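You operate a simulated robot arm through the tools that you are given. There is no shell and no other tool. Be economical: measure what you need, move in short steps, check, and stop when the job is done.

The job below is to be done with a simulated two-armed robot. You get a single attempt, and the scene is never put back.

## Task
Soap the scrubbing brush on the bar, scrub the scum off the sink and flush the foam.
Fine: put it back; tap off. Set down upright: what you pick out. What is to be rubbed or washed off counts as gone when no trace of it is left.
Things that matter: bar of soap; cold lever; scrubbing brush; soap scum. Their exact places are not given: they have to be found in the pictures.

It is judged by the outcome, as a careful person would: the job done as asked, and still so three seconds after it is handed in. It fails if anything else is knocked over, pushed out of place, dropped, spilled or broken.

## Robot
Two 7-joint arms with fingered hands on one trunk, on a base that drives. Base frame: it is fixed to the floor where the robot stands at the start and does not move with it; the origin is under the middle of the robot, x ahead of it, y to its left, z up. Units: cm, rad, N and s.
The left shoulder is at the start at [7, 14.6, 113.5], the right one opposite. With the tool pointing down near the work surface each hand reaches from about 44 to 80 cm from the robot's upright axis, wherever it stands, measured 20 degrees to its own side. Places, roughly: cold lever [90, 30, 100]; scrubbing brush (14x6x9 cm) [50, 10, 90]; soap scum [60, 60, 70]. Payload 3.5 kg a hand.
The tool frame of a hand sits at the grasp point between the pads (the TCP): z along the fingers, y along the line on which they close. The tips reach 2.5 cm beyond it. Largest opening 8.8 cm; the body of the gripper starts 2.9 cm behind the TCP. The gripper is a hand of 4 fingers: y runs from the thumb to the fingers, the wrist lies at [-1.3, -9.7, -16.2] in the tool frame.
Orientation is told as [roll, pitch, yaw] about the base's x, y, z axes, in that order, counted from this pose: with the fingers straight down and the wrist toward the robot, the tool's x, y and z point along [0, 1, 0], [1, 0, 0] and [0, 0, -1] of the base frame.

## Interface
- The arms move only by the tool step_arm. It takes "left_moves", "right_moves" or both (then of equal length, played together; a hand with none holds still); each is a list that holds one entry, the list of rows, each a list of 6 numbers: the shift along the tool's x, y, z in units of 150 mm (1.0 is 150 mm), then the turn, a rotation vector about the tool's x, y, z in units of 120 degrees (1.0 is 120 degrees). In form: [[[x, y, z, rx, ry, rz], ...]]. A call has 1 to 10 rows; each row is the pose to reach, as a shift and turn from the pose commanded when the call began, along the tool's axes at that moment. A call with a number of a shift or a turn outside -1 to 1 is refused whole. Each row takes 0.2 s and may step no farther than 5 cm and 0.15 rad from the row before; otherwise, the whole call is refused. A pose out of reach is approached as far as the arm can. The call stops where the force on the tool passes 40 N (or 10 N more than at its start, if that is more) or the arm is blocked; 0.2 s more then pass. In this call time passes only in rows, and 0.2 s behind the last. The reply holds the time, the measured pose of the TCP, the force on the tool along the base axes, the opening and the grip force, in the units named above and with some noise, with the torque about the TCP (base axes, N m) and any sound that the robot's microphone picked up, and new pictures: "show" is both (left out), scene, wrist or none (wrist: the cameras of the hands that moved).
- Cameras (640 x 400 px; columns grow to the right, rows downward): "scene" is now at [13.52, 3.02, 145.36]; the picture's right is [0.32, -0.95, 0.00], its down [-0.55, -0.19, -0.82] and it looks along [0.77, 0.26, -0.58] (base axes); focal length 257 px, centre (320, 200). "left" rides on the left gripper at [-6.4, -8.3, -9.8] in its tool frame; the picture's right is [-0.62, -0.37, 0.69], its down [0.71, -0.63, 0.30] and it looks along [0.32, 0.68, 0.65] (tool axes); focal length 265 px, centre (320, 200). "right" rides on the right gripper at [6.4, -8.3, -9.8] in its tool frame; the picture's right is [-0.62, 0.37, -0.69], its down [-0.71, -0.63, 0.30] and it looks along [-0.32, 0.68, 0.65] (tool axes); focal length 265 px, centre (320, 200).
- slide_trunk(by): slides the trunk up (or, below 0, down) by that many cm; the arms and the scene camera ride with it, the base frame stays. It gives what a move gives, with no picture.
- base_move(legs): drives the robot by 1 to 6 legs, each [ahead, left, turn to the left] in cm, cm and rad, along the robot's own axes; the way and the turn of a leg run together, so that a leg with both is an arc; at most 150 cm and 3.142 rad a leg. The arms and the cameras ride along, it lands a little off, and it stops where it bumps. It gives what a move gives, and a new picture of the scene camera.
- finger_targets(index, middle, ring, thumb_bend, thumb_turn, hand): sets how far each is bent, from 0 (flat) to 100 (curled in); at 30 the hand is open as for a grip, at 70 the pads meet at the TCP. One left out holds its place. A second passes; each finger stops where it meets its share of the squeeze, and holds until it gets a number again. It is the only way to open and close the hand. It gives what a move gives, with no picture; readings hold the bend of each and the force on the fingers (four entries, about 0 where the hand has none), thumb and palm. thumb_turn goes from beside the hand (0) to across from the fingers (100), as for a grip.
- aim_head(pan, tilt): turns the head with the scene camera to pan (to the left, within 1.501 rad either way) and tilt (down, from -0.506 to 1.204), counted from straight ahead of the robot. It gives what a move gives, and a new picture of the scene camera.
- point_at(camera, pixels): for up to 12 pixels [column, row] of the newest picture of that camera ("zoom" is the newest enlarged one), the place [x, y, z] in the base frame of the surface seen there, good to about 0.2 cm. No time passes.
- zoom(camera, box): a new picture of the part [left, top, right, bottom] of that camera's present view, enlarged. No time passes.
- hand_in(): hands the job in; it is judged then, once.

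Go step by step. Measure first, check grasps and placings, and put right what went wrong. The budget is 80 turns and 260 pictures, counting those below and the enlarged ones. Unless the task says otherwise, let go and move clear before handing in, and close with one line.

The tools are called after "Call:" as a command line: name --argument value ..., lists and objects as JSON in quotes. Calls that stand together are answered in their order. step_arm: Moves the arms, as the interface text tells. Its arguments: {"type":"object","properties":{"left_moves":{"type":"array","items":{"type":"array","items":{"type":"array","items":{"type":"number"}}}},"right_moves":{"type":"array","items":{"type":"array","items":{"type":"array","items":{"type":"number"}}}},"show":{"type":"string","enum":["both","scene","wrist","none"]}},"required":[]} The other tools are called the same way: slide_trunk (by) slides the trunk up or down; finger_targets (index, middle, ring, thumb_bend, thumb_turn, hand) moves the fingers one by one; base_move (legs) drives the base; aim_head (pan, tilt) turns the head that bears the scene camera; point_at (camera, pixels) gives the place of the surface under pixels of a picture; zoom (camera, box) takes an enlarged picture of a part of a camera's view; hand_in () hands the job in.

At the start:

```text
time: 0.0
left_position: [39.13, 40.35, 131.86]
left_orientation: [0.0, 0.0, 0.0]
left_contact_force: [-0.1, 0.1, 0.0]
left_torque: [0.0, -0.03, 0.04]
left_opening: 8.75
left_grip_force: 0.1
left_shape: jaw
left_bend: [30.0, 30.0, 30.0, 30.0, 98.0]
left_finger forces: [0.0, 0.1, 0.0, 0.0, 0.0, 0.0]
right_position: [48.39, 2.26, 132.12]
right_orientation: [0.0, -0.001, 0.001]
right_contact_force: [0.1, -0.1, 0.6]
right_torque: [0.02, 0.0, -0.01]
right_opening: 8.75
right_grip_force: 0.1
right_shape: jaw
right_bend: [30.0, 30.0, 30.0, 30.0, 98.0]
right_finger forces: [0.1, 0.1, 0.0, 0.1, 0.0, 0.0]
trunk travel left (down, up): [-69.9, 14.1]
robot x, y, heading: [0.11, 0.02, 0.006]
head pan, tilt: [0.328, 0.614]
```

scene: 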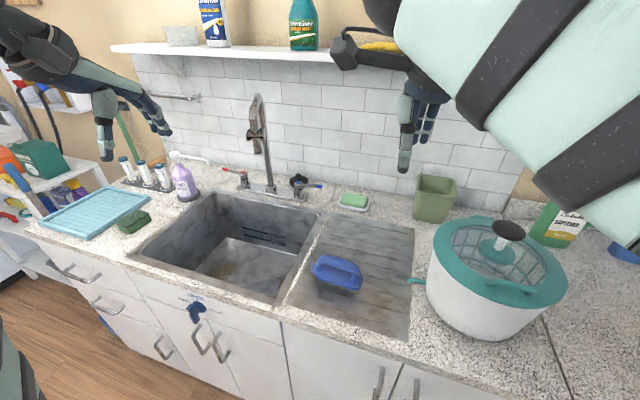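
right: 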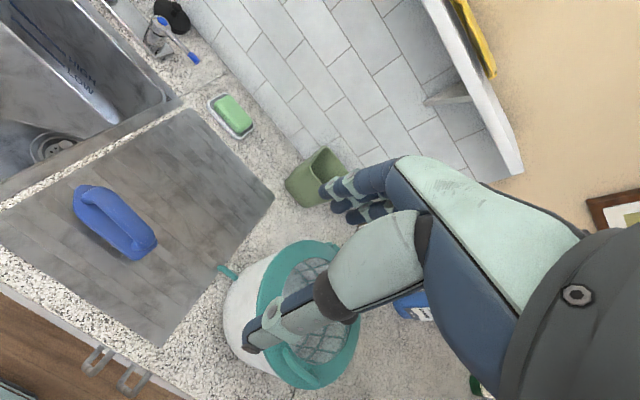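
left: 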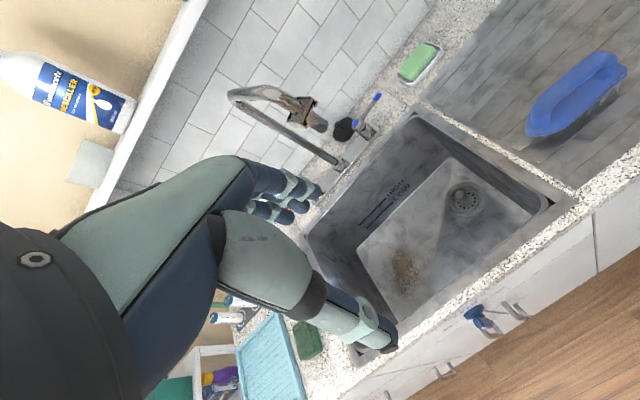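

The pictures show the blue brush at scene (337,272), the soap at (354,201), the levers near (235,172) and (300,185), and the scum in the basin at left-camera (405,270). I'll zoom in and measure these.

Call:
zoom --camera "scene" --box '[200, 80, 420, 220]'

Call:
zoom --camera "left" --box '[300, 100, 620, 300]'

Call:
zoom --camera "right" --box '[0, 80, 280, 280]'

Call:
point_at --camera "scene" --pixels '[[315, 262], [358, 270], [337, 262], [337, 290], [354, 198], [354, 207], [300, 185], [318, 186], [226, 169], [258, 98], [258, 135], [297, 180]]'

Call:
point_at --camera "left" --pixels '[[405, 270], [388, 270], [405, 250], [420, 270], [405, 290], [465, 198], [320, 240], [415, 125], [570, 195], [360, 345], [320, 125], [376, 97]]'

```text
2.86 times, centred on (310, 150) of scene
```

zoom: 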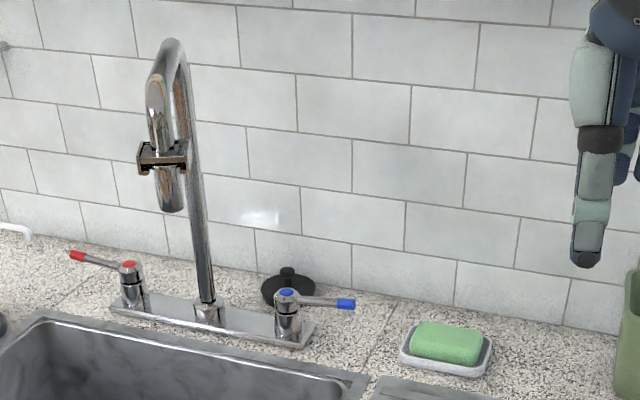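

```text
2.00 times, centred on (460, 200) of left
```

zoom: 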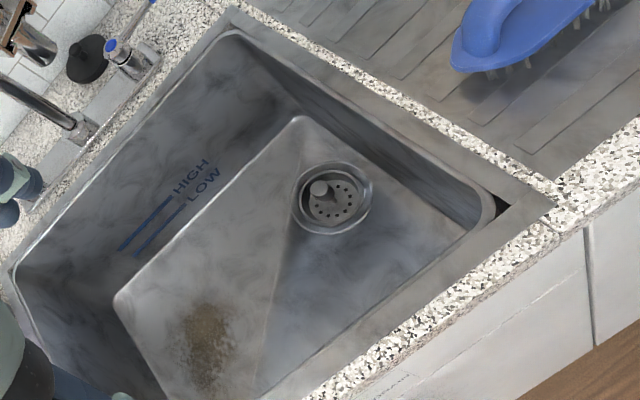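

```text
2.00 times, centred on (140, 180) of right
```

zoom: 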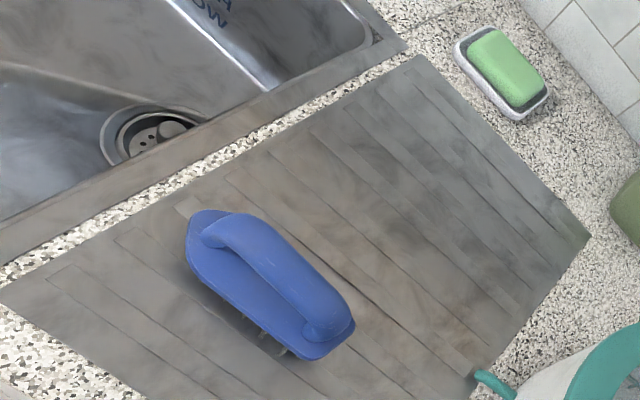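

```text
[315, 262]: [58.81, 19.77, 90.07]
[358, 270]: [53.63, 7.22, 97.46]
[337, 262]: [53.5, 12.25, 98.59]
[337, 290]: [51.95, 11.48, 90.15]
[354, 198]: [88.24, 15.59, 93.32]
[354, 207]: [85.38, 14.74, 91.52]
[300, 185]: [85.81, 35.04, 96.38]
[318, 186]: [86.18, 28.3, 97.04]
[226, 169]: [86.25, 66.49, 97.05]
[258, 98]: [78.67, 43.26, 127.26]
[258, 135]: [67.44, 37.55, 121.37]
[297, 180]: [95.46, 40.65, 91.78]
```

```text
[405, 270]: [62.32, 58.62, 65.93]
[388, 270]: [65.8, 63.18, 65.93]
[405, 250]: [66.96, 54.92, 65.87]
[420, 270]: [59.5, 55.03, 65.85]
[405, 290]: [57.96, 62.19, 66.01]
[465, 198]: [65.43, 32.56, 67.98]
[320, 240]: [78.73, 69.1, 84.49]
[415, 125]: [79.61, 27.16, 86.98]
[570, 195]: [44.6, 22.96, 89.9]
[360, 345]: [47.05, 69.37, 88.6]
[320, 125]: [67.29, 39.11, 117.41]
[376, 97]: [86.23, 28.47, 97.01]
```

The basin floor is near z = 66, with the scum around [62,59], the drain at [65,33] and the soap at [87,15]. Next I'll measure the brush shape in the right zoom, plus the lever and counter edge.

Call:
point_at --camera "zoom" --pixels '[[225, 232], [250, 232], [275, 265], [300, 295], [325, 325], [195, 225], [190, 250], [300, 355], [350, 325], [240, 290], [320, 250], [150, 270]]'

Call:
point_at --camera "right" --pixels '[[230, 115], [212, 98], [240, 136], [252, 128], [222, 92], [270, 195], [160, 345], [20, 290], [320, 175], [300, 250]]'

Call:
zoom --camera "right" --box '[50, 160, 180, 280]'

Call:
aim_head --pan 0.4 --tilt 0.95

```text
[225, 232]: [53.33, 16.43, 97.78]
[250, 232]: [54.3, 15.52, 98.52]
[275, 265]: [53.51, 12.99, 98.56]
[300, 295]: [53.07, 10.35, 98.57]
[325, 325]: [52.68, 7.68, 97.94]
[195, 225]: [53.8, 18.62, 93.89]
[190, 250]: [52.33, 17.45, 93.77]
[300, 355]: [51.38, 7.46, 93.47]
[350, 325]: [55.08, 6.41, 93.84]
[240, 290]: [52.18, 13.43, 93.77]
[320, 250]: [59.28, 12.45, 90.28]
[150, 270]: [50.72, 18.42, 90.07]
```

```text
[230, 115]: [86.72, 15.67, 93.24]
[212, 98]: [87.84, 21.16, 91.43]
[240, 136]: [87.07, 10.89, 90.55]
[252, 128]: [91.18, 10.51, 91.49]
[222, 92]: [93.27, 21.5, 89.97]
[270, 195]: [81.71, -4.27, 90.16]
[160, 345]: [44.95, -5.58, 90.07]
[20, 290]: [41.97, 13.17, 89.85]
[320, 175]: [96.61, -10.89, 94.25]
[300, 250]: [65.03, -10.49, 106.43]
```

```text
3.33 times, centred on (115, 220) of right
```

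zoom: 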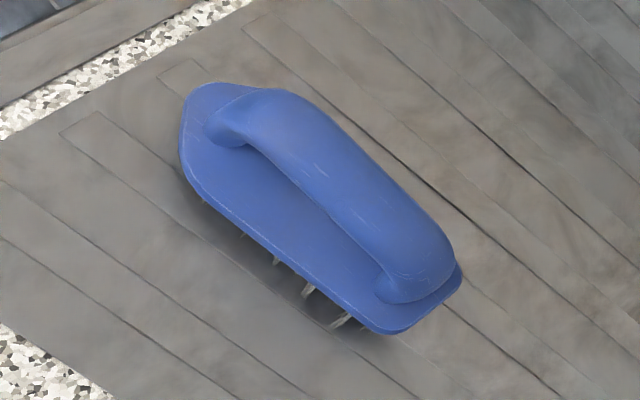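

```text
time: 0.8
left_position: [39.05, 40.23, 131.95]
left_orientation: [-0.001, 0.001, 0.001]
left_contact_force: [-0.6, -0.4, -0.2]
left_torque: [-0.01, 0.0, 0.02]
left_opening: 8.73
left_grip_force: 0.1
left_shape: jaw
left_bend: [30.0, 30.0, 30.0, 30.0, 98.0]
left_finger forces: [0.1, 0.0, 0.0, 0.0, 0.0, 0.0]
right_position: [48.36, 2.27, 132.15]
right_orientation: [-0.002, 0.0, 0.001]
right_contact_force: [1.5, -0.1, -0.7]
right_torque: [-0.02, 0.0, -0.04]
right_opening: 8.75
right_grip_force: 0.1
right_shape: jaw
right_bend: [30.0, 30.0, 30.0, 30.0, 98.0]
right_finger forces: [0.0, 0.0, 0.0, 0.0, 0.0, 0.0]
trunk travel left (down, up): [-69.9, 14.1]
robot x, y, heading: [-0.38, 0.12, 0.001]
head pan, tilt: [0.4, 0.949]
```

scene: 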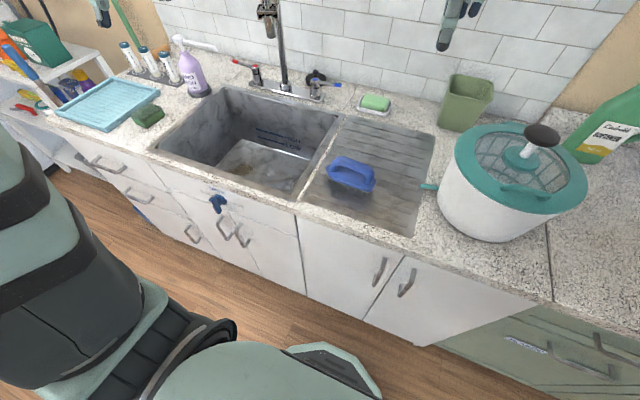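

The brush's long axis runs roughly along y, with centre [53.3,12.2], handle top z 98.6 and plate z 93.8. I'll take it with the left hand from above, so I first move the right hand aside and the left hand nearer.

Call:
step_arm --left_moves '[[[-0.2, 0.19, 0, 0, 0, 0], [-0.4, 0.38, 0, 0, 0, 0], [-0.6, 0.57, 0, 0, 0, 0], [-0.8, 0.76, 0, 0, 0, 0], [-1.0, 0.95, 0, 0, 0, 0]]]' --right_moves '[[[-0.2, -0.1, 0, 0, 0, 0], [-0.4, -0.2, 0, 0, 0, 0], [-0.6, -0.3, 0, 0, 0, 0], [-0.8, -0.4, 0, 0, 0, 0], [-1.0, -0.5, 0, 0, 0, 0]]]' --show "none"

```text
time: 2.0
left_position: [53.57, 24.71, 131.69]
left_orientation: [0.003, 0.0, 0.002]
left_contact_force: [-0.4, -0.1, -0.6]
left_torque: [0.04, 0.02, 0.01]
left_opening: 8.76
left_grip_force: 0.1
left_shape: jaw
left_bend: [30.0, 30.0, 30.0, 30.0, 98.0]
left_finger forces: [0.1, 0.0, 0.0, 0.1, 0.0, 0.1]
right_position: [41.06, -13.22, 131.57]
right_orientation: [0.005, 0.0, 0.001]
right_contact_force: [-0.3, -0.7, 0.5]
right_torque: [0.04, 0.0, 0.04]
right_opening: 8.79
right_grip_force: 0.0
right_shape: jaw
right_bend: [30.0, 30.0, 30.0, 30.0, 98.0]
right_finger forces: [0.0, 0.1, 0.0, 0.0, 0.0, 0.0]
trunk travel left (down, up): [-69.9, 14.1]
robot x, y, heading: [-0.1, -0.18, -0.003]
head pan, tilt: [0.4, 0.949]
```

The left hand is over [53.6,24.7]. Next I move it over the brush with a small yaw and lower it partway.

Call:
step_arm --left_moves '[[[-0.28, 0, 0.1, 0, 0, 0.02], [-0.56, 0, 0.25, 0, 0, 0.048], [-0.83, 0, 0.4, 0, 0, 0.048], [-0.83, 0, 0.7, 0, 0, 0.048], [-0.83, 0, 1.0, 0, 0, 0.048]]]'

```text
time: 3.2
left_position: [53.46, 12.61, 116.53]
left_orientation: [0.0, 0.0, -0.1]
left_contact_force: [0.0, 0.1, -0.2]
left_torque: [0.03, -0.03, 0.0]
left_opening: 8.76
left_grip_force: 0.1
left_shape: jaw
left_bend: [30.0, 30.0, 30.0, 30.0, 98.0]
left_finger forces: [0.0, 0.0, 0.0, 0.1, 0.0, 0.1]
right_position: [41.11, -12.71, 131.61]
right_orientation: [0.0, 0.003, 0.0]
right_contact_force: [-1.1, 0.8, -0.2]
right_torque: [-0.04, -0.01, 0.01]
right_opening: 8.76
right_grip_force: 0.0
right_shape: jaw
right_bend: [30.0, 30.0, 30.0, 30.0, 98.0]
right_finger forces: [0.1, 0.0, 0.1, 0.0, 0.1, 0.1]
trunk travel left (down, up): [-69.9, 14.1]
robot x, y, heading: [0.06, -0.47, 0.004]
head pan, tilt: [0.4, 0.949]
```

scene: 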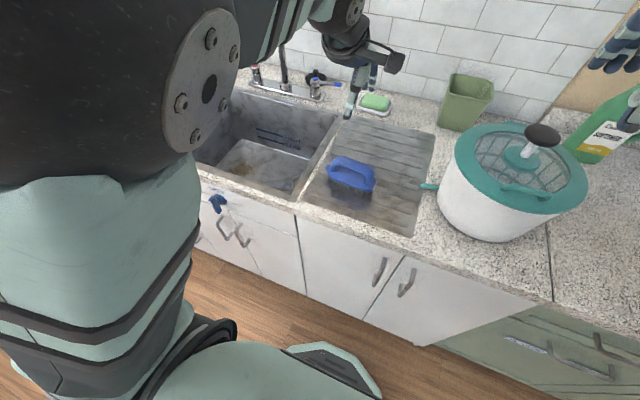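
left: 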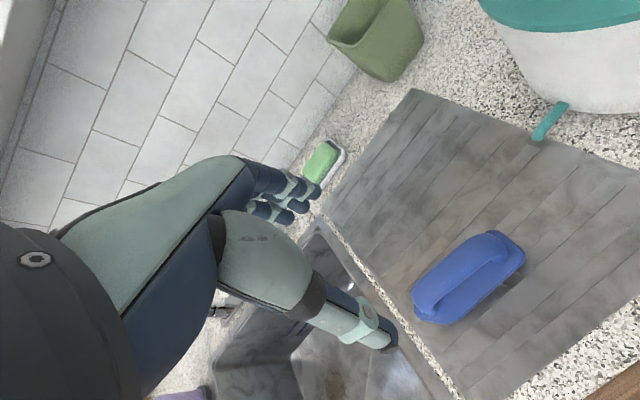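

The hand is above the brush at z 116.5. I'm lowering it to about 103 to check the alignment.

Call:
step_arm --left_moves '[[[0, -0.01, 0.3, 0, 0, 0], [0, -0.01, 0.6, 0, 0, 0], [0, -0.01, 0.9, 0, 0, 0]]]' --show "wrist"

```text
time: 4.0
left_position: [53.44, 12.72, 103.22]
left_orientation: [0.0, -0.001, -0.1]
left_contact_force: [0.3, -0.9, 0.2]
left_torque: [0.0, -0.03, 0.03]
left_opening: 8.8
left_grip_force: 0.0
left_shape: jaw
left_bend: [30.0, 30.0, 30.0, 30.0, 98.0]
left_finger forces: [0.0, 0.1, 0.0, 0.0, 0.0, 0.0]
right_position: [41.11, -12.75, 131.66]
right_orientation: [0.001, 0.002, 0.001]
right_contact_force: [0.0, -0.4, -0.2]
right_torque: [0.03, 0.04, 0.03]
right_opening: 8.75
right_grip_force: 0.0
right_shape: jaw
right_bend: [30.0, 30.0, 30.0, 30.0, 98.0]
right_finger forces: [0.0, 0.1, 0.0, 0.0, 0.0, 0.0]
trunk travel left (down, up): [-69.9, 14.1]
robot x, y, heading: [-0.13, 0.29, 0.003]
head pan, tilt: [0.4, 0.949]
```

left: 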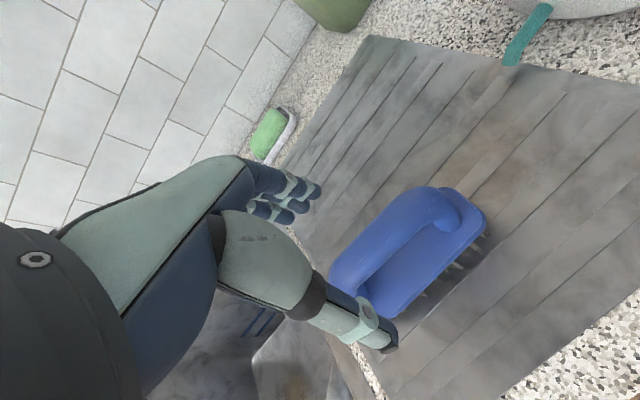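

The handle lies between the thumb and fingers, so I'm descending to z of about 97 with a small y correction.

Call:
step_arm --left_moves '[[[-0.03, 0, 0.2, 0, 0, 0], [-0.03, 0, 0.41, 0, 0, 0]]]' --show "wrist"

```text
time: 4.6
left_position: [53.23, 12.34, 97.05]
left_orientation: [-0.002, 0.001, -0.101]
left_contact_force: [0.1, 0.9, -0.6]
left_torque: [0.0, 0.02, 0.03]
left_opening: 8.78
left_grip_force: 0.1
left_shape: jaw
left_bend: [30.0, 30.0, 30.0, 30.0, 98.0]
left_finger forces: [0.1, 0.1, 0.1, 0.0, 0.0, 0.0]
right_position: [41.19, -12.86, 131.61]
right_orientation: [0.0, 0.002, 0.0]
right_contact_force: [-0.1, -0.8, 1.0]
right_torque: [-0.05, 0.0, -0.01]
right_opening: 8.77
right_grip_force: 0.1
right_shape: jaw
right_bend: [30.0, 30.0, 30.0, 30.0, 98.0]
right_finger forces: [0.0, 0.1, 0.1, 0.0, 0.0, 0.0]
trunk travel left (down, up): [-69.9, 14.1]
robot x, y, heading: [0.17, -0.51, -0.005]
head pan, tilt: [0.4, 0.949]
```

left: 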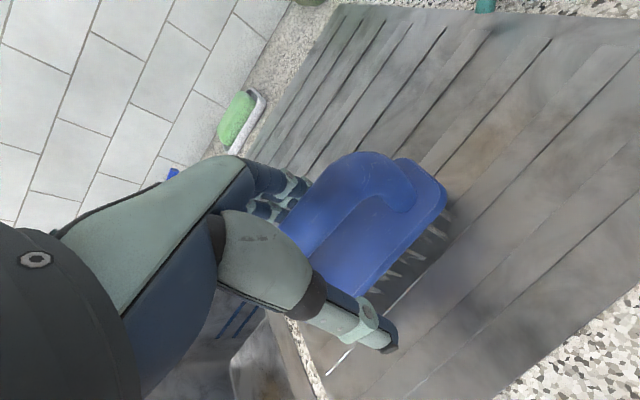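

The hand straddles the handle with no contact, so I'm closing the fingers.

Call:
finger_targets --hand "left" --index 75 --middle 75 --ring 75 --thumb_bend 75

Call:
zoom --camera "left" --box '[180, 100, 500, 360]'

```text
time: 5.6
left_position: [53.25, 12.3, 97.17]
left_orientation: [-0.001, 0.001, -0.1]
left_contact_force: [0.9, -0.1, -0.8]
left_torque: [0.02, -0.01, -0.01]
left_opening: 0.01
left_grip_force: 7.8
left_shape: fingers
left_bend: [74.0, 75.0, 75.0, 71.0, 97.0]
left_finger forces: [5.8, 0.0, 1.3, 0.1, 7.9, 0.0]
right_position: [41.19, -12.77, 131.75]
right_orientation: [0.0, 0.001, 0.001]
right_contact_force: [-0.5, 0.3, -0.9]
right_torque: [-0.01, -0.01, -0.03]
right_opening: 8.75
right_grip_force: 0.1
right_shape: jaw
right_bend: [30.0, 30.0, 30.0, 30.0, 98.0]
right_finger forces: [0.1, 0.1, 0.1, 0.0, 0.1, 0.1]
trunk travel left (down, up): [-69.9, 14.1]
robot x, y, heading: [0.14, 0.03, -0.003]
head pan, tilt: [0.4, 0.949]
```

```text
1.54 times, centred on (340, 230) of left
```

zoom: 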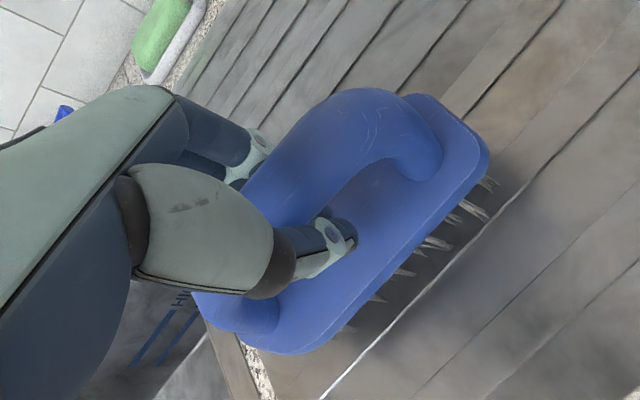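

The opening of 0.01 shows the fingers met under the handle arch, hooking it rather than gripping it. I'll open, raise about 1.1 cm and close again for a firm grip.

Call:
finger_targets --hand "left" --index 30 --middle 30 --ring 30 --thumb_bend 30

Call:
step_arm --left_moves '[[[0, 0, -0.04, 0, 0, 0], [0, 0, -0.07, 0, 0, 0]]]' --show "none"

Call:
finger_targets --hand "left" --index 80 --middle 80 --ring 80 --thumb_bend 80

Call:
zoom --camera "left" --box '[180, 100, 500, 360]'

```text
time: 6.6
left_position: [53.17, 12.35, 97.2]
left_orientation: [-0.002, -0.001, -0.102]
left_contact_force: [1.4, 0.1, -0.7]
left_torque: [0.01, -0.05, 0.03]
left_opening: 8.43
left_grip_force: 0.1
left_shape: fingers
left_bend: [30.0, 30.0, 30.0, 30.0, 97.0]
left_finger forces: [0.1, 0.1, 0.1, 0.0, 0.0, 0.0]
right_position: [40.95, -12.63, 131.77]
right_orientation: [-0.001, -0.001, 0.0]
right_contact_force: [-0.3, 0.1, 0.2]
right_torque: [0.02, -0.02, -0.01]
right_opening: 8.73
right_grip_force: 0.0
right_shape: jaw
right_bend: [30.0, 30.0, 30.0, 30.0, 98.0]
right_finger forces: [0.0, 0.1, 0.0, 0.0, 0.1, 0.0]
trunk travel left (down, up): [-69.9, 14.1]
robot x, y, heading: [0.28, 0.14, -0.0]
head pan, tilt: [0.4, 0.949]
```

```text
time: 7.2
left_position: [53.25, 12.23, 98.2]
left_orientation: [0.001, -0.002, -0.101]
left_contact_force: [0.6, -0.6, 0.2]
left_torque: [-0.02, 0.03, -0.06]
left_opening: 8.46
left_grip_force: 0.0
left_shape: fingers
left_bend: [30.0, 30.0, 30.0, 30.0, 97.0]
left_finger forces: [0.1, 0.1, 0.0, 0.1, 0.1, 0.0]
right_position: [41.05, -12.81, 131.79]
right_orientation: [0.001, -0.001, 0.001]
right_contact_force: [0.2, -0.1, 1.0]
right_torque: [0.0, -0.01, -0.01]
right_opening: 8.77
right_grip_force: 0.2
right_shape: jaw
right_bend: [30.0, 30.0, 30.0, 30.0, 98.0]
right_finger forces: [0.0, 0.0, 0.0, 0.1, 0.1, 0.1]
trunk travel left (down, up): [-69.9, 14.1]
robot x, y, heading: [-0.22, 0.23, 0.003]
head pan, tilt: [0.4, 0.949]
```

```text
time: 8.2
left_position: [53.24, 12.28, 98.29]
left_orientation: [0.0, 0.0, -0.102]
left_contact_force: [-0.1, -0.2, -1.2]
left_torque: [-0.06, -0.02, 0.0]
left_opening: 0.0
left_grip_force: 5.5
left_shape: fingers
left_bend: [78.0, 80.0, 80.0, 74.0, 94.0]
left_finger forces: [3.8, 1.1, 1.0, 0.0, 4.5, 0.0]
right_position: [41.08, -12.82, 131.83]
right_orientation: [0.0, -0.001, -0.002]
right_contact_force: [0.1, 0.1, 0.7]
right_torque: [-0.01, -0.04, -0.04]
right_opening: 8.79
right_grip_force: 0.0
right_shape: jaw
right_bend: [30.0, 30.0, 30.0, 30.0, 98.0]
right_finger forces: [0.0, 0.0, 0.0, 0.0, 0.0, 0.1]
trunk travel left (down, up): [-69.9, 14.1]
robot x, y, heading: [-0.02, 0.17, 0.004]
head pan, tilt: [0.4, 0.949]
```

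```text
1.54 times, centred on (340, 230) of left
```

zoom: 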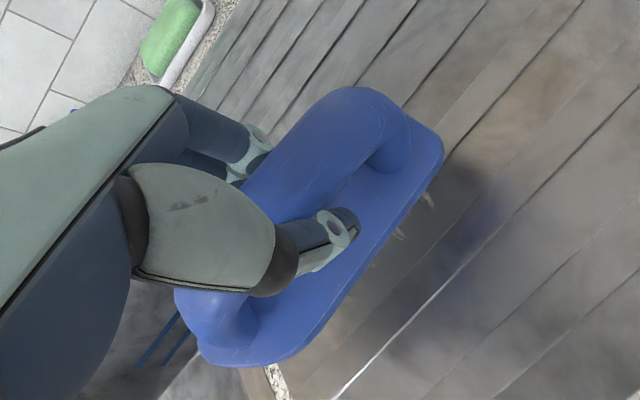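

The brush has risen with the curling fingers, so the handle sits in a hook between fingers and palm. I'll curl further so the handle is pressed against the palm for a firm power grip.

Call:
finger_targets --hand "left" --index 100 --middle 100 --ring 100 --thumb_bend 100

Call:
zoom --camera "left" --box '[180, 100, 500, 360]'

```text
time: 9.2
left_position: [53.22, 12.27, 98.33]
left_orientation: [-0.001, 0.0, -0.101]
left_contact_force: [0.1, 0.0, -1.3]
left_torque: [0.0, 0.0, 0.02]
left_opening: 0.87
left_grip_force: 8.8
left_shape: fingers
left_bend: [88.0, 99.0, 99.0, 94.0, 92.0]
left_finger forces: [0.0, 7.8, 9.2, 0.0, 0.1, 0.4]
right_position: [41.09, -12.69, 131.83]
right_orientation: [0.0, 0.0, 0.0]
right_contact_force: [-0.1, -0.2, 0.6]
right_torque: [-0.01, 0.03, 0.05]
right_opening: 8.77
right_grip_force: 0.1
right_shape: jaw
right_bend: [30.0, 30.0, 30.0, 30.0, 98.0]
right_finger forces: [0.1, 0.1, 0.1, 0.1, 0.0, 0.0]
trunk travel left (down, up): [-69.9, 14.1]
robot x, y, heading: [-0.0, -0.04, -0.001]
head pan, tilt: [0.4, 0.949]
```

```text
1.54 times, centred on (340, 230) of left
```

zoom: 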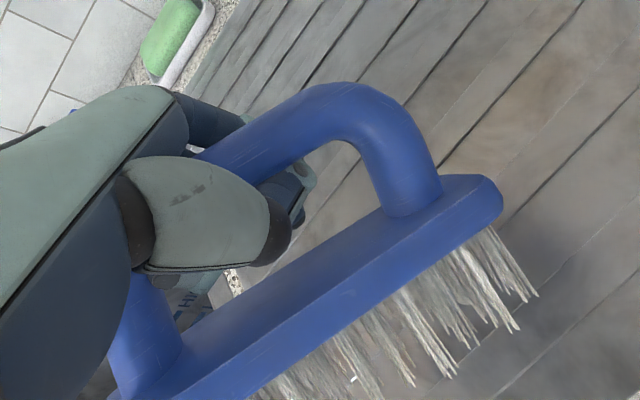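

The full curl swung the brush around in the hand. I'll ease the fingers back to let it settle again and look from the scene too.

Call:
finger_targets --hand "left" --index 75 --middle 75 --ring 75 --thumb_bend 70

Call:
zoom --camera "left" --box '[180, 100, 500, 360]'

Call:
zoom --camera "scene" --box '[240, 80, 440, 220]'

```text
time: 10.2
left_position: [53.31, 12.31, 98.26]
left_orientation: [0.0, -0.002, -0.101]
left_contact_force: [0.4, -0.8, 0.1]
left_torque: [-0.03, 0.02, -0.03]
left_opening: 0.0
left_grip_force: 5.0
left_shape: fingers
left_bend: [75.0, 75.0, 75.0, 77.0, 93.0]
left_finger forces: [4.8, 0.1, 0.1, 0.1, 5.2, 0.0]
right_position: [41.0, -12.78, 131.76]
right_orientation: [0.0, 0.0, 0.001]
right_contact_force: [0.0, -0.4, 1.6]
right_torque: [-0.03, 0.0, 0.03]
right_opening: 8.74
right_grip_force: 0.1
right_shape: jaw
right_bend: [30.0, 30.0, 30.0, 30.0, 98.0]
right_finger forces: [0.0, 0.0, 0.0, 0.0, 0.0, 0.1]
trunk travel left (down, up): [-69.9, 14.1]
robot x, y, heading: [-0.17, -0.13, -0.001]
head pan, tilt: [0.4, 0.949]
```

```text
1.54 times, centred on (340, 230) of left
```

zoom: 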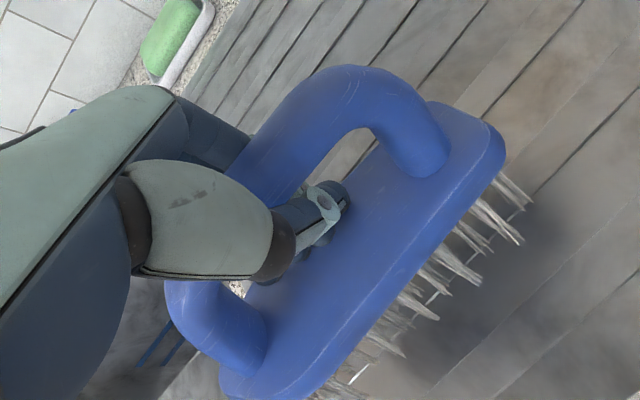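

```text
2.86 times, centred on (340, 150) of scene
```

zoom: 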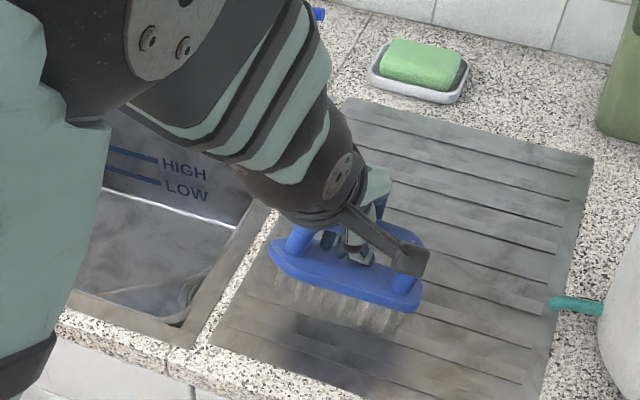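

The brush is lifted and tilted because the pads closed under the handle. I'll lower it to rest on the bristles, open gently and check how it sits before re-gripping higher.

Call:
step_arm --left_moves '[[[0, 0, 0.04, 0, 0, 0], [0, 0, 0.08, 0, 0, 0], [0, 0, 0.11, 0, 0, 0]]]' --show "none"

Call:
finger_targets --hand "left" --index 60 --middle 60 --ring 60 --thumb_bend 60

Call:
zoom --camera "left" --box '[180, 100, 500, 360]'

Call:
zoom --camera "scene" --box '[290, 140, 410, 220]'

```text
time: 11.0
left_position: [53.18, 12.3, 96.69]
left_orientation: [-0.001, -0.001, -0.101]
left_contact_force: [0.7, 0.0, 0.7]
left_torque: [-0.04, 0.0, 0.0]
left_opening: 0.01
left_grip_force: 5.1
left_shape: fingers
left_bend: [75.0, 75.0, 75.0, 77.0, 93.0]
left_finger forces: [4.9, 0.0, 0.0, 0.0, 5.1, 0.1]
right_position: [41.04, -12.75, 131.74]
right_orientation: [0.0, -0.001, 0.001]
right_contact_force: [-0.5, 0.2, 0.5]
right_torque: [-0.03, 0.02, -0.01]
right_opening: 8.75
right_grip_force: 0.1
right_shape: jaw
right_bend: [30.0, 30.0, 30.0, 30.0, 98.0]
right_finger forces: [0.0, 0.1, 0.0, 0.0, 0.0, 0.0]
trunk travel left (down, up): [-69.9, 14.1]
robot x, y, heading: [-0.07, -0.22, 0.001]
head pan, tilt: [0.4, 0.949]
```

```text
time: 12.0
left_position: [53.16, 12.22, 96.67]
left_orientation: [-0.001, -0.002, -0.101]
left_contact_force: [0.2, 0.3, -0.4]
left_torque: [0.0, 0.0, 0.02]
left_opening: 2.01
left_grip_force: 0.3
left_shape: fingers
left_bend: [60.0, 60.0, 60.0, 60.0, 97.0]
left_finger forces: [0.4, 0.1, 0.0, 0.0, 0.1, 0.1]
right_position: [41.03, -12.82, 131.75]
right_orientation: [0.0, -0.001, 0.0]
right_contact_force: [0.2, 0.2, 0.1]
right_torque: [-0.03, 0.02, 0.0]
right_opening: 8.76
right_grip_force: 0.0
right_shape: jaw
right_bend: [30.0, 30.0, 30.0, 30.0, 98.0]
right_finger forces: [0.0, 0.1, 0.0, 0.0, 0.0, 0.0]
trunk travel left (down, up): [-69.9, 14.1]
robot x, y, heading: [0.09, -0.24, -0.004]
head pan, tilt: [0.4, 0.949]
```

```text
1.54 times, centred on (340, 230) of left
```

zoom: 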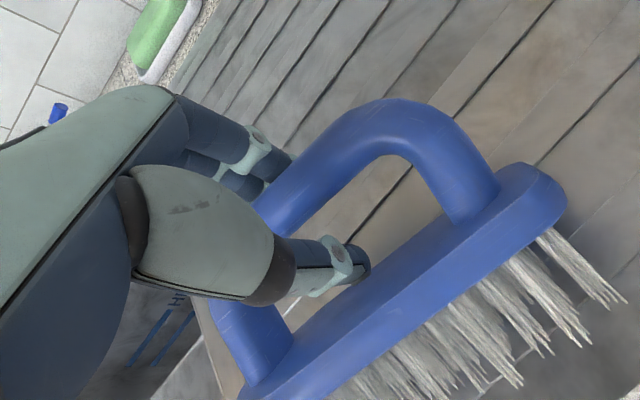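

```text
5.00 times, centred on (350, 180) of scene
```

zoom: 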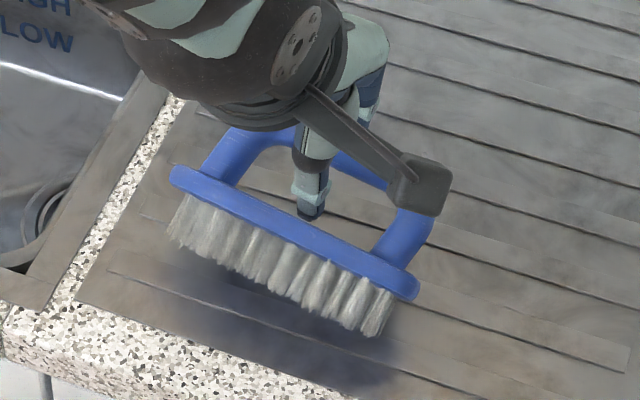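

The brush now leans on its side around the thumb with its bristles toward the robot. I'll make a loose hook and lift a little so gravity can swing it bristles-down.

Call:
finger_targets --hand "left" --index 68 --middle 68 --ring 68 --thumb_bend 62

Call:
step_arm --left_moves '[[[0, 0, -0.1, 0, 0, 0], [0, 0, -0.2, 0, 0, 0], [0, 0, -0.3, 0, 0, 0], [0, 0, -0.4, 0, 0, 0], [0, 0, -0.4, 0, 0, 0]]]'

Call:
zoom --camera "scene" --box '[290, 120, 410, 200]'

```text
time: 13.0
left_position: [53.17, 12.38, 96.64]
left_orientation: [0.0, 0.0, -0.101]
left_contact_force: [0.0, 0.1, -0.3]
left_torque: [0.0, 0.01, 0.01]
left_opening: 0.97
left_grip_force: 0.1
left_shape: fingers
left_bend: [68.0, 68.0, 68.0, 62.0, 97.0]
left_finger forces: [0.2, 0.0, 0.0, 0.0, 0.0, 0.0]
right_position: [41.0, -12.86, 131.75]
right_orientation: [0.0, -0.001, 0.0]
right_contact_force: [-0.6, 0.6, -0.1]
right_torque: [-0.02, -0.01, -0.01]
right_opening: 8.78
right_grip_force: 0.1
right_shape: jaw
right_bend: [30.0, 30.0, 30.0, 30.0, 98.0]
right_finger forces: [0.0, 0.1, 0.0, 0.0, 0.0, 0.1]
trunk travel left (down, up): [-69.9, 14.1]
robot x, y, heading: [-0.15, -0.2, -0.004]
head pan, tilt: [0.4, 0.949]
```

```text
time: 14.2
left_position: [53.12, 12.4, 102.76]
left_orientation: [-0.001, -0.001, -0.101]
left_contact_force: [-0.4, 0.1, -1.3]
left_torque: [-0.01, -0.06, 0.03]
left_opening: 1.17
left_grip_force: 1.4
left_shape: fingers
left_bend: [67.0, 68.0, 68.0, 61.0, 97.0]
left_finger forces: [1.2, 0.0, 0.3, 0.0, 1.8, 0.1]
right_position: [41.04, -12.71, 131.72]
right_orientation: [0.0, -0.001, -0.001]
right_contact_force: [0.0, -0.2, -0.4]
right_torque: [-0.04, 0.02, -0.03]
right_opening: 8.78
right_grip_force: 0.0
right_shape: jaw
right_bend: [30.0, 30.0, 30.0, 30.0, 98.0]
right_finger forces: [0.0, 0.0, 0.1, 0.0, 0.0, 0.0]
trunk travel left (down, up): [-69.9, 14.1]
robot x, y, heading: [0.02, -0.11, -0.001]
head pan, tilt: [0.4, 0.949]
```

scene: 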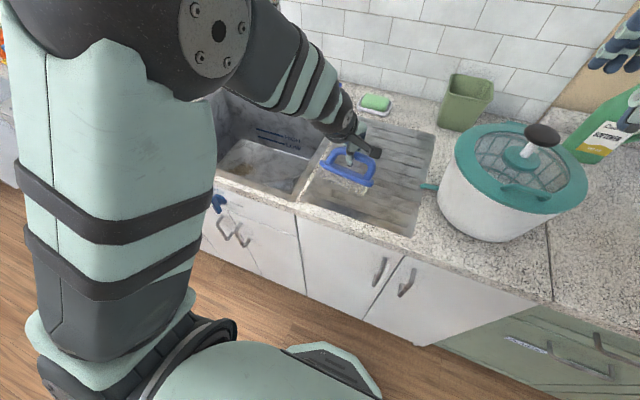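
left: 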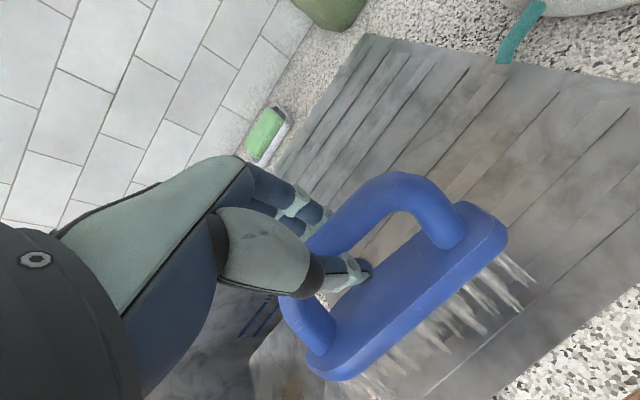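

```text
5.00 times, centred on (350, 160) of scene
```

zoom: 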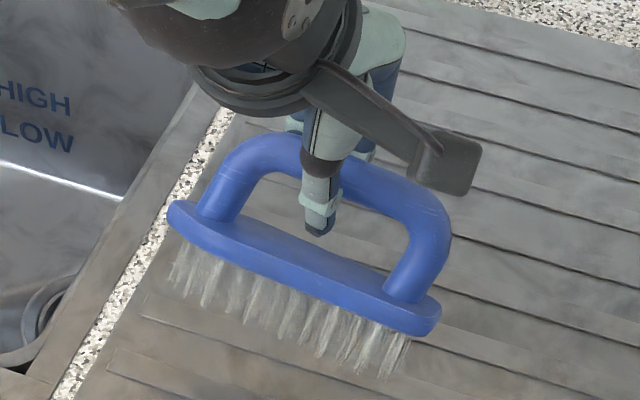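

Lifted, the brush still tilts because the thumb pins it. I'll hook it on the curled fingers only and withdraw the thumb, so it hangs freely bristles-down.

Call:
finger_targets --hand "left" --index 85 --middle 85 --ring 85 --thumb_bend 62

Call:
finger_targets --hand "left" --thumb_bend 35

Call:
zoom --camera "left" --box '[180, 100, 500, 360]'

Call:
zoom --camera "scene" --box '[290, 120, 410, 200]'

```text
time: 15.2
left_position: [53.23, 12.5, 102.58]
left_orientation: [0.001, -0.001, -0.102]
left_contact_force: [-0.8, -0.3, -1.2]
left_torque: [-0.06, 0.01, -0.02]
left_opening: 0.78
left_grip_force: 5.8
left_shape: fingers
left_bend: [84.0, 85.0, 85.0, 62.0, 97.0]
left_finger forces: [5.6, 0.0, 0.1, 0.0, 6.6, 0.0]
right_position: [41.07, -12.62, 131.75]
right_orientation: [-0.001, -0.002, 0.001]
right_contact_force: [-0.6, -0.5, 0.9]
right_torque: [0.0, -0.04, 0.02]
right_opening: 8.75
right_grip_force: 0.1
right_shape: jaw
right_bend: [30.0, 30.0, 30.0, 30.0, 98.0]
right_finger forces: [0.1, 0.0, 0.1, 0.1, 0.0, 0.1]
trunk travel left (down, up): [-69.9, 14.1]
robot x, y, heading: [0.12, 0.33, 0.004]
head pan, tilt: [0.4, 0.949]
```

```text
time: 16.2
left_position: [53.12, 12.43, 102.6]
left_orientation: [0.001, 0.001, -0.101]
left_contact_force: [0.1, -0.1, -1.0]
left_torque: [0.0, -0.03, 0.0]
left_opening: 2.54
left_grip_force: 0.0
left_shape: fingers
left_bend: [85.0, 85.0, 85.0, 35.0, 97.0]
left_finger forces: [1.0, 0.0, 0.4, 0.0, 0.0, 0.1]
right_position: [41.07, -12.73, 131.87]
right_orientation: [0.0, 0.001, 0.001]
right_contact_force: [1.0, -0.1, 1.2]
right_torque: [-0.03, 0.0, -0.02]
right_opening: 8.76
right_grip_force: 0.1
right_shape: jaw
right_bend: [30.0, 30.0, 30.0, 30.0, 98.0]
right_finger forces: [0.0, 0.0, 0.0, 0.0, 0.0, 0.1]
trunk travel left (down, up): [-69.9, 14.1]
robot x, y, heading: [-0.11, -0.1, 0.0]
head pan, tilt: [0.4, 0.949]
```

```text
1.54 times, centred on (340, 230) of left
```

zoom: 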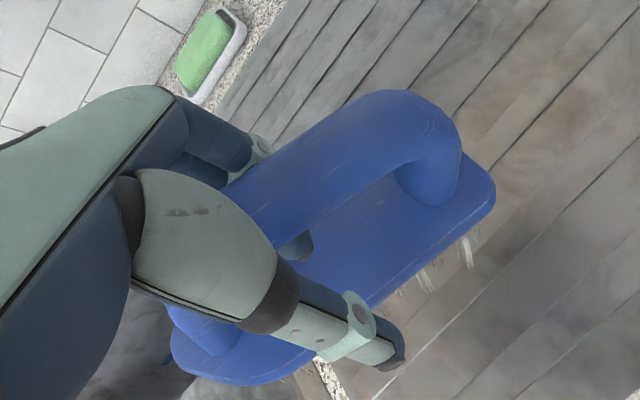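

```text
5.00 times, centred on (350, 160) of scene
```

zoom: 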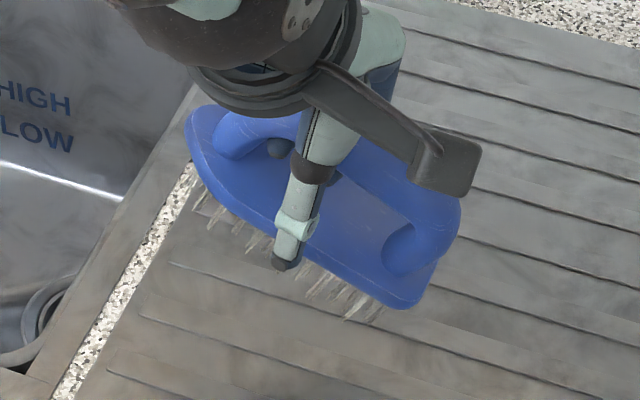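

The brush now hangs upright on the fingers. I'll set it down on the drainer, open, and try a proper pinch of the handle from higher up.

Call:
step_arm --left_moves '[[[0, 0, 0.1, 0, 0, 0], [0, 0, 0.2, 0, 0, 0], [0, 0, 0.28, 0, 0, 0], [0, 0, 0.34, 0, 0, 0], [0, 0, 0.37, 0, 0, 0]]]' --show "none"

Call:
finger_targets --hand "left" --index 30 --middle 30 --ring 30 --thumb_bend 30

Call:
step_arm --left_moves '[[[0, 0, -0.1, 0, 0, 0], [0, 0, -0.2, 0, 0, 0]]]'

Call:
zoom --camera "left" --box '[180, 100, 500, 360]'

Call:
zoom --camera "scene" --box '[290, 120, 410, 200]'

```text
time: 17.4
left_position: [53.2, 12.3, 97.08]
left_orientation: [-0.001, 0.0, -0.102]
left_contact_force: [-0.2, -0.3, -0.5]
left_torque: [-0.03, 0.0, 0.0]
left_opening: 2.55
left_grip_force: 0.1
left_shape: fingers
left_bend: [85.0, 85.0, 85.0, 35.0, 97.0]
left_finger forces: [0.2, 0.1, 0.5, 0.0, 0.1, 0.0]
right_position: [40.99, -12.78, 131.83]
right_orientation: [0.0, 0.0, 0.0]
right_contact_force: [-0.6, 0.5, -1.0]
right_torque: [0.01, -0.01, 0.0]
right_opening: 8.77
right_grip_force: 0.0
right_shape: jaw
right_bend: [30.0, 30.0, 30.0, 30.0, 98.0]
right_finger forces: [0.0, 0.0, 0.1, 0.0, 0.0, 0.1]
trunk travel left (down, up): [-69.9, 14.1]
robot x, y, heading: [0.3, -0.3, -0.001]
head pan, tilt: [0.4, 0.949]
```

```text
time: 18.4
left_position: [53.13, 12.34, 97.05]
left_orientation: [-0.001, -0.001, -0.102]
left_contact_force: [0.8, -0.9, 0.7]
left_torque: [-0.01, 0.0, -0.05]
left_opening: 8.46
left_grip_force: 0.0
left_shape: fingers
left_bend: [30.0, 30.0, 30.0, 30.0, 97.0]
left_finger forces: [0.1, 0.1, 0.0, 0.0, 0.1, 0.0]
right_position: [41.0, -12.83, 131.81]
right_orientation: [-0.002, 0.0, -0.001]
right_contact_force: [0.3, -0.4, -0.5]
right_torque: [0.02, -0.04, 0.02]
right_opening: 8.74
right_grip_force: 0.0
right_shape: jaw
right_bend: [30.0, 30.0, 30.0, 30.0, 98.0]
right_finger forces: [0.0, 0.0, 0.1, 0.0, 0.1, 0.1]
trunk travel left (down, up): [-69.9, 14.1]
robot x, y, heading: [0.07, -0.13, -0.001]
head pan, tilt: [0.4, 0.949]
```

```text
time: 19.0
left_position: [53.07, 12.34, 100.24]
left_orientation: [-0.001, 0.0, -0.1]
left_contact_force: [0.6, -0.1, -0.7]
left_torque: [-0.01, 0.06, -0.02]
left_opening: 8.43
left_grip_force: 0.1
left_shape: fingers
left_bend: [30.0, 30.0, 30.0, 30.0, 97.0]
left_finger forces: [0.1, 0.1, 0.0, 0.1, 0.0, 0.0]
right_position: [40.79, -12.77, 131.89]
right_orientation: [0.0, 0.001, -0.001]
right_contact_force: [0.2, 0.0, 0.2]
right_torque: [0.0, 0.0, -0.01]
right_opening: 8.75
right_grip_force: 0.1
right_shape: jaw
right_bend: [30.0, 30.0, 30.0, 30.0, 98.0]
right_finger forces: [0.1, 0.0, 0.1, 0.1, 0.0, 0.1]
trunk travel left (down, up): [-69.9, 14.1]
robot x, y, heading: [0.13, 0.08, 0.003]
head pan, tilt: [0.4, 0.949]
```

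scene: 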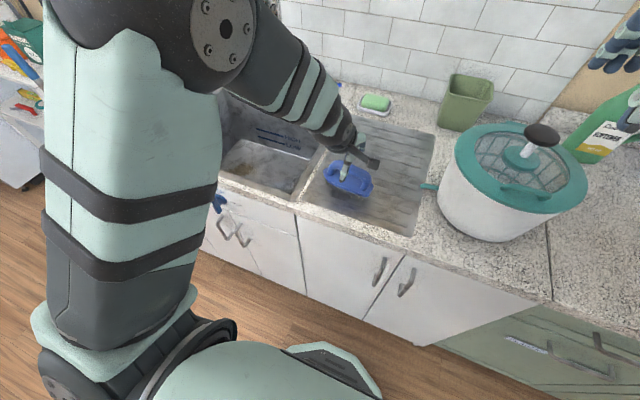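
left: 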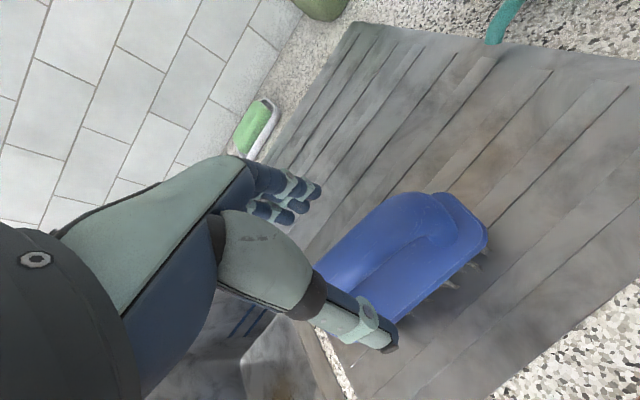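

```text
1.54 times, centred on (340, 230) of left
```

zoom: 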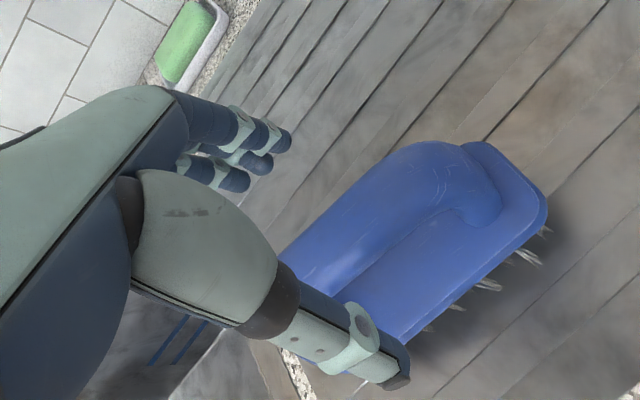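

```text
5.00 times, centred on (350, 160) of scene
```

zoom: 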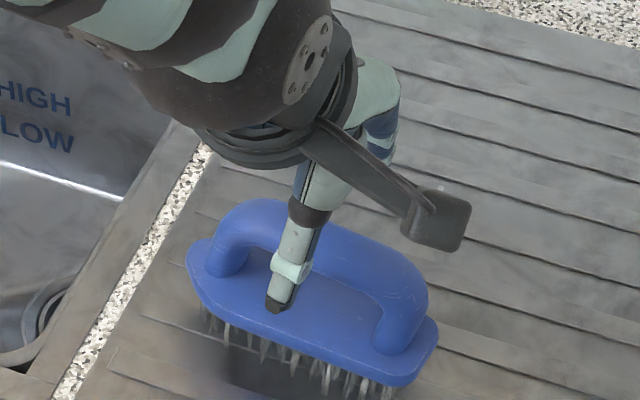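

The brush is upright on the drainer again. I'll re-measure the handle and plate position.

Call:
point_at --camera "zoom" --pixels '[[240, 220], [340, 240], [370, 255], [405, 285], [200, 270], [425, 350], [210, 240], [255, 215]]'

Call:
point_at --camera "left" --pixels '[[340, 255], [380, 215], [410, 200], [440, 205], [484, 240], [400, 320], [375, 245], [430, 250]]'

```text
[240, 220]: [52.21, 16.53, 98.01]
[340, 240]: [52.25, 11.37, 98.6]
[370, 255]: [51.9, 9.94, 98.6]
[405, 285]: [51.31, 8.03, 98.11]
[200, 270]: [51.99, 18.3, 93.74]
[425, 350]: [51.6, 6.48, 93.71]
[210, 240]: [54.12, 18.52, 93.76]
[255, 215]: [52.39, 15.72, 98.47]
```

```text
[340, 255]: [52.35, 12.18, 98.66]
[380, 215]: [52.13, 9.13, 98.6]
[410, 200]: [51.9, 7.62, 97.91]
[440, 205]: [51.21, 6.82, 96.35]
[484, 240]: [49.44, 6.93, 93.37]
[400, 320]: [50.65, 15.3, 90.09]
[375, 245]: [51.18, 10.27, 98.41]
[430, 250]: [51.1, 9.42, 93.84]
```

The brush is flat, with the handle centre near [52.0,12.2] and its top at 98.6. I'll recentre the hand (x −1.1, z 98.8) and close in stages watching the forces.

Call:
step_arm --left_moves '[[[0, -0.075, 0, 0, 0, 0], [0, -0.075, 0.095, 0, 0, 0]]]' --show "none"

Call:
finger_targets --hand "left" --index 56 --middle 56 --ring 56 --thumb_bend 56

Call:
zoom --camera "left" --box '[180, 100, 500, 360]'

Call:
finger_targets --hand "left" --index 64 --middle 64 --ring 64 --thumb_bend 64

Call:
zoom --camera "left" --box '[180, 100, 500, 360]'

```text
time: 19.6
left_position: [52.14, 12.36, 98.71]
left_orientation: [0.001, 0.0, -0.102]
left_contact_force: [0.2, -0.2, -0.6]
left_torque: [0.03, 0.01, 0.02]
left_opening: 8.44
left_grip_force: 0.2
left_shape: fingers
left_bend: [30.0, 30.0, 30.0, 30.0, 97.0]
left_finger forces: [0.0, 0.0, 0.0, 0.1, 0.0, 0.0]
right_position: [41.07, -12.71, 131.84]
right_orientation: [0.001, 0.001, 0.001]
right_contact_force: [-0.1, 0.6, -0.1]
right_torque: [0.0, 0.0, 0.01]
right_opening: 8.76
right_grip_force: 0.1
right_shape: jaw
right_bend: [30.0, 30.0, 30.0, 30.0, 98.0]
right_finger forces: [0.0, 0.1, 0.0, 0.0, 0.1, 0.1]
trunk travel left (down, up): [-69.9, 14.1]
robot x, y, heading: [-0.05, 0.02, -0.002]
head pan, tilt: [0.4, 0.949]
```

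```text
time: 20.6
left_position: [52.1, 12.33, 98.69]
left_orientation: [0.0, 0.0, -0.101]
left_contact_force: [-0.3, 0.1, -0.4]
left_torque: [0.02, 0.04, -0.05]
left_opening: 2.9
left_grip_force: 0.0
left_shape: fingers
left_bend: [56.0, 56.0, 56.0, 56.0, 97.0]
left_finger forces: [0.1, 0.1, 0.1, 0.0, 0.1, 0.0]
right_position: [41.0, -12.65, 131.86]
right_orientation: [0.001, -0.001, 0.0]
right_contact_force: [0.2, 1.2, -0.5]
right_torque: [-0.03, 0.02, 0.03]
right_opening: 8.73
right_grip_force: 0.0
right_shape: jaw
right_bend: [30.0, 30.0, 30.0, 30.0, 98.0]
right_finger forces: [0.0, 0.0, 0.0, 0.0, 0.0, 0.0]
trunk travel left (down, up): [-69.9, 14.1]
robot x, y, heading: [-0.18, 0.22, 0.001]
head pan, tilt: [0.4, 0.949]
```

```text
1.54 times, centred on (340, 230) of left
```

zoom: 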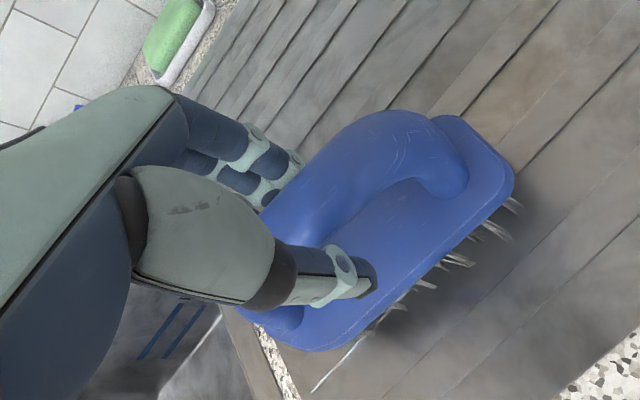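

```text
time: 21.6
left_position: [52.05, 12.42, 98.58]
left_orientation: [0.0, 0.0, -0.101]
left_contact_force: [0.6, 0.7, 0.5]
left_torque: [-0.02, 0.0, 0.02]
left_opening: 1.57
left_grip_force: 1.6
left_shape: fingers
left_bend: [62.0, 64.0, 63.0, 62.0, 97.0]
left_finger forces: [1.1, 0.0, 0.8, 0.1, 1.8, 0.0]
right_position: [40.99, -12.7, 131.77]
right_orientation: [0.0, -0.001, -0.001]
right_contact_force: [0.2, 0.4, 0.0]
right_torque: [0.04, 0.05, -0.03]
right_opening: 8.75
right_grip_force: 0.0
right_shape: jaw
right_bend: [30.0, 30.0, 30.0, 30.0, 98.0]
right_finger forces: [0.0, 0.0, 0.0, 0.1, 0.0, 0.0]
trunk travel left (down, up): [-69.9, 14.1]
robot x, y, heading: [0.15, 0.24, -0.003]
head pan, tilt: [0.4, 0.949]
```

```text
1.54 times, centred on (340, 230) of left
```

zoom: 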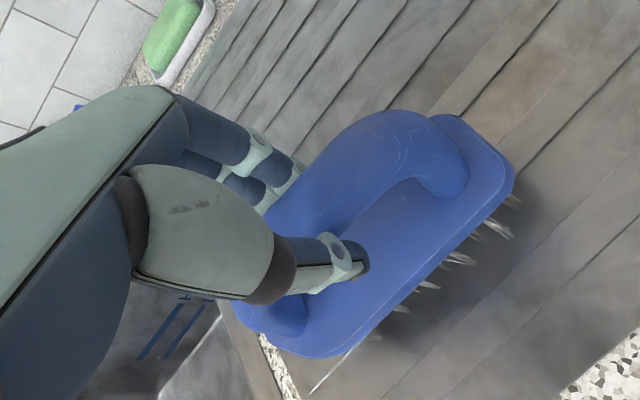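

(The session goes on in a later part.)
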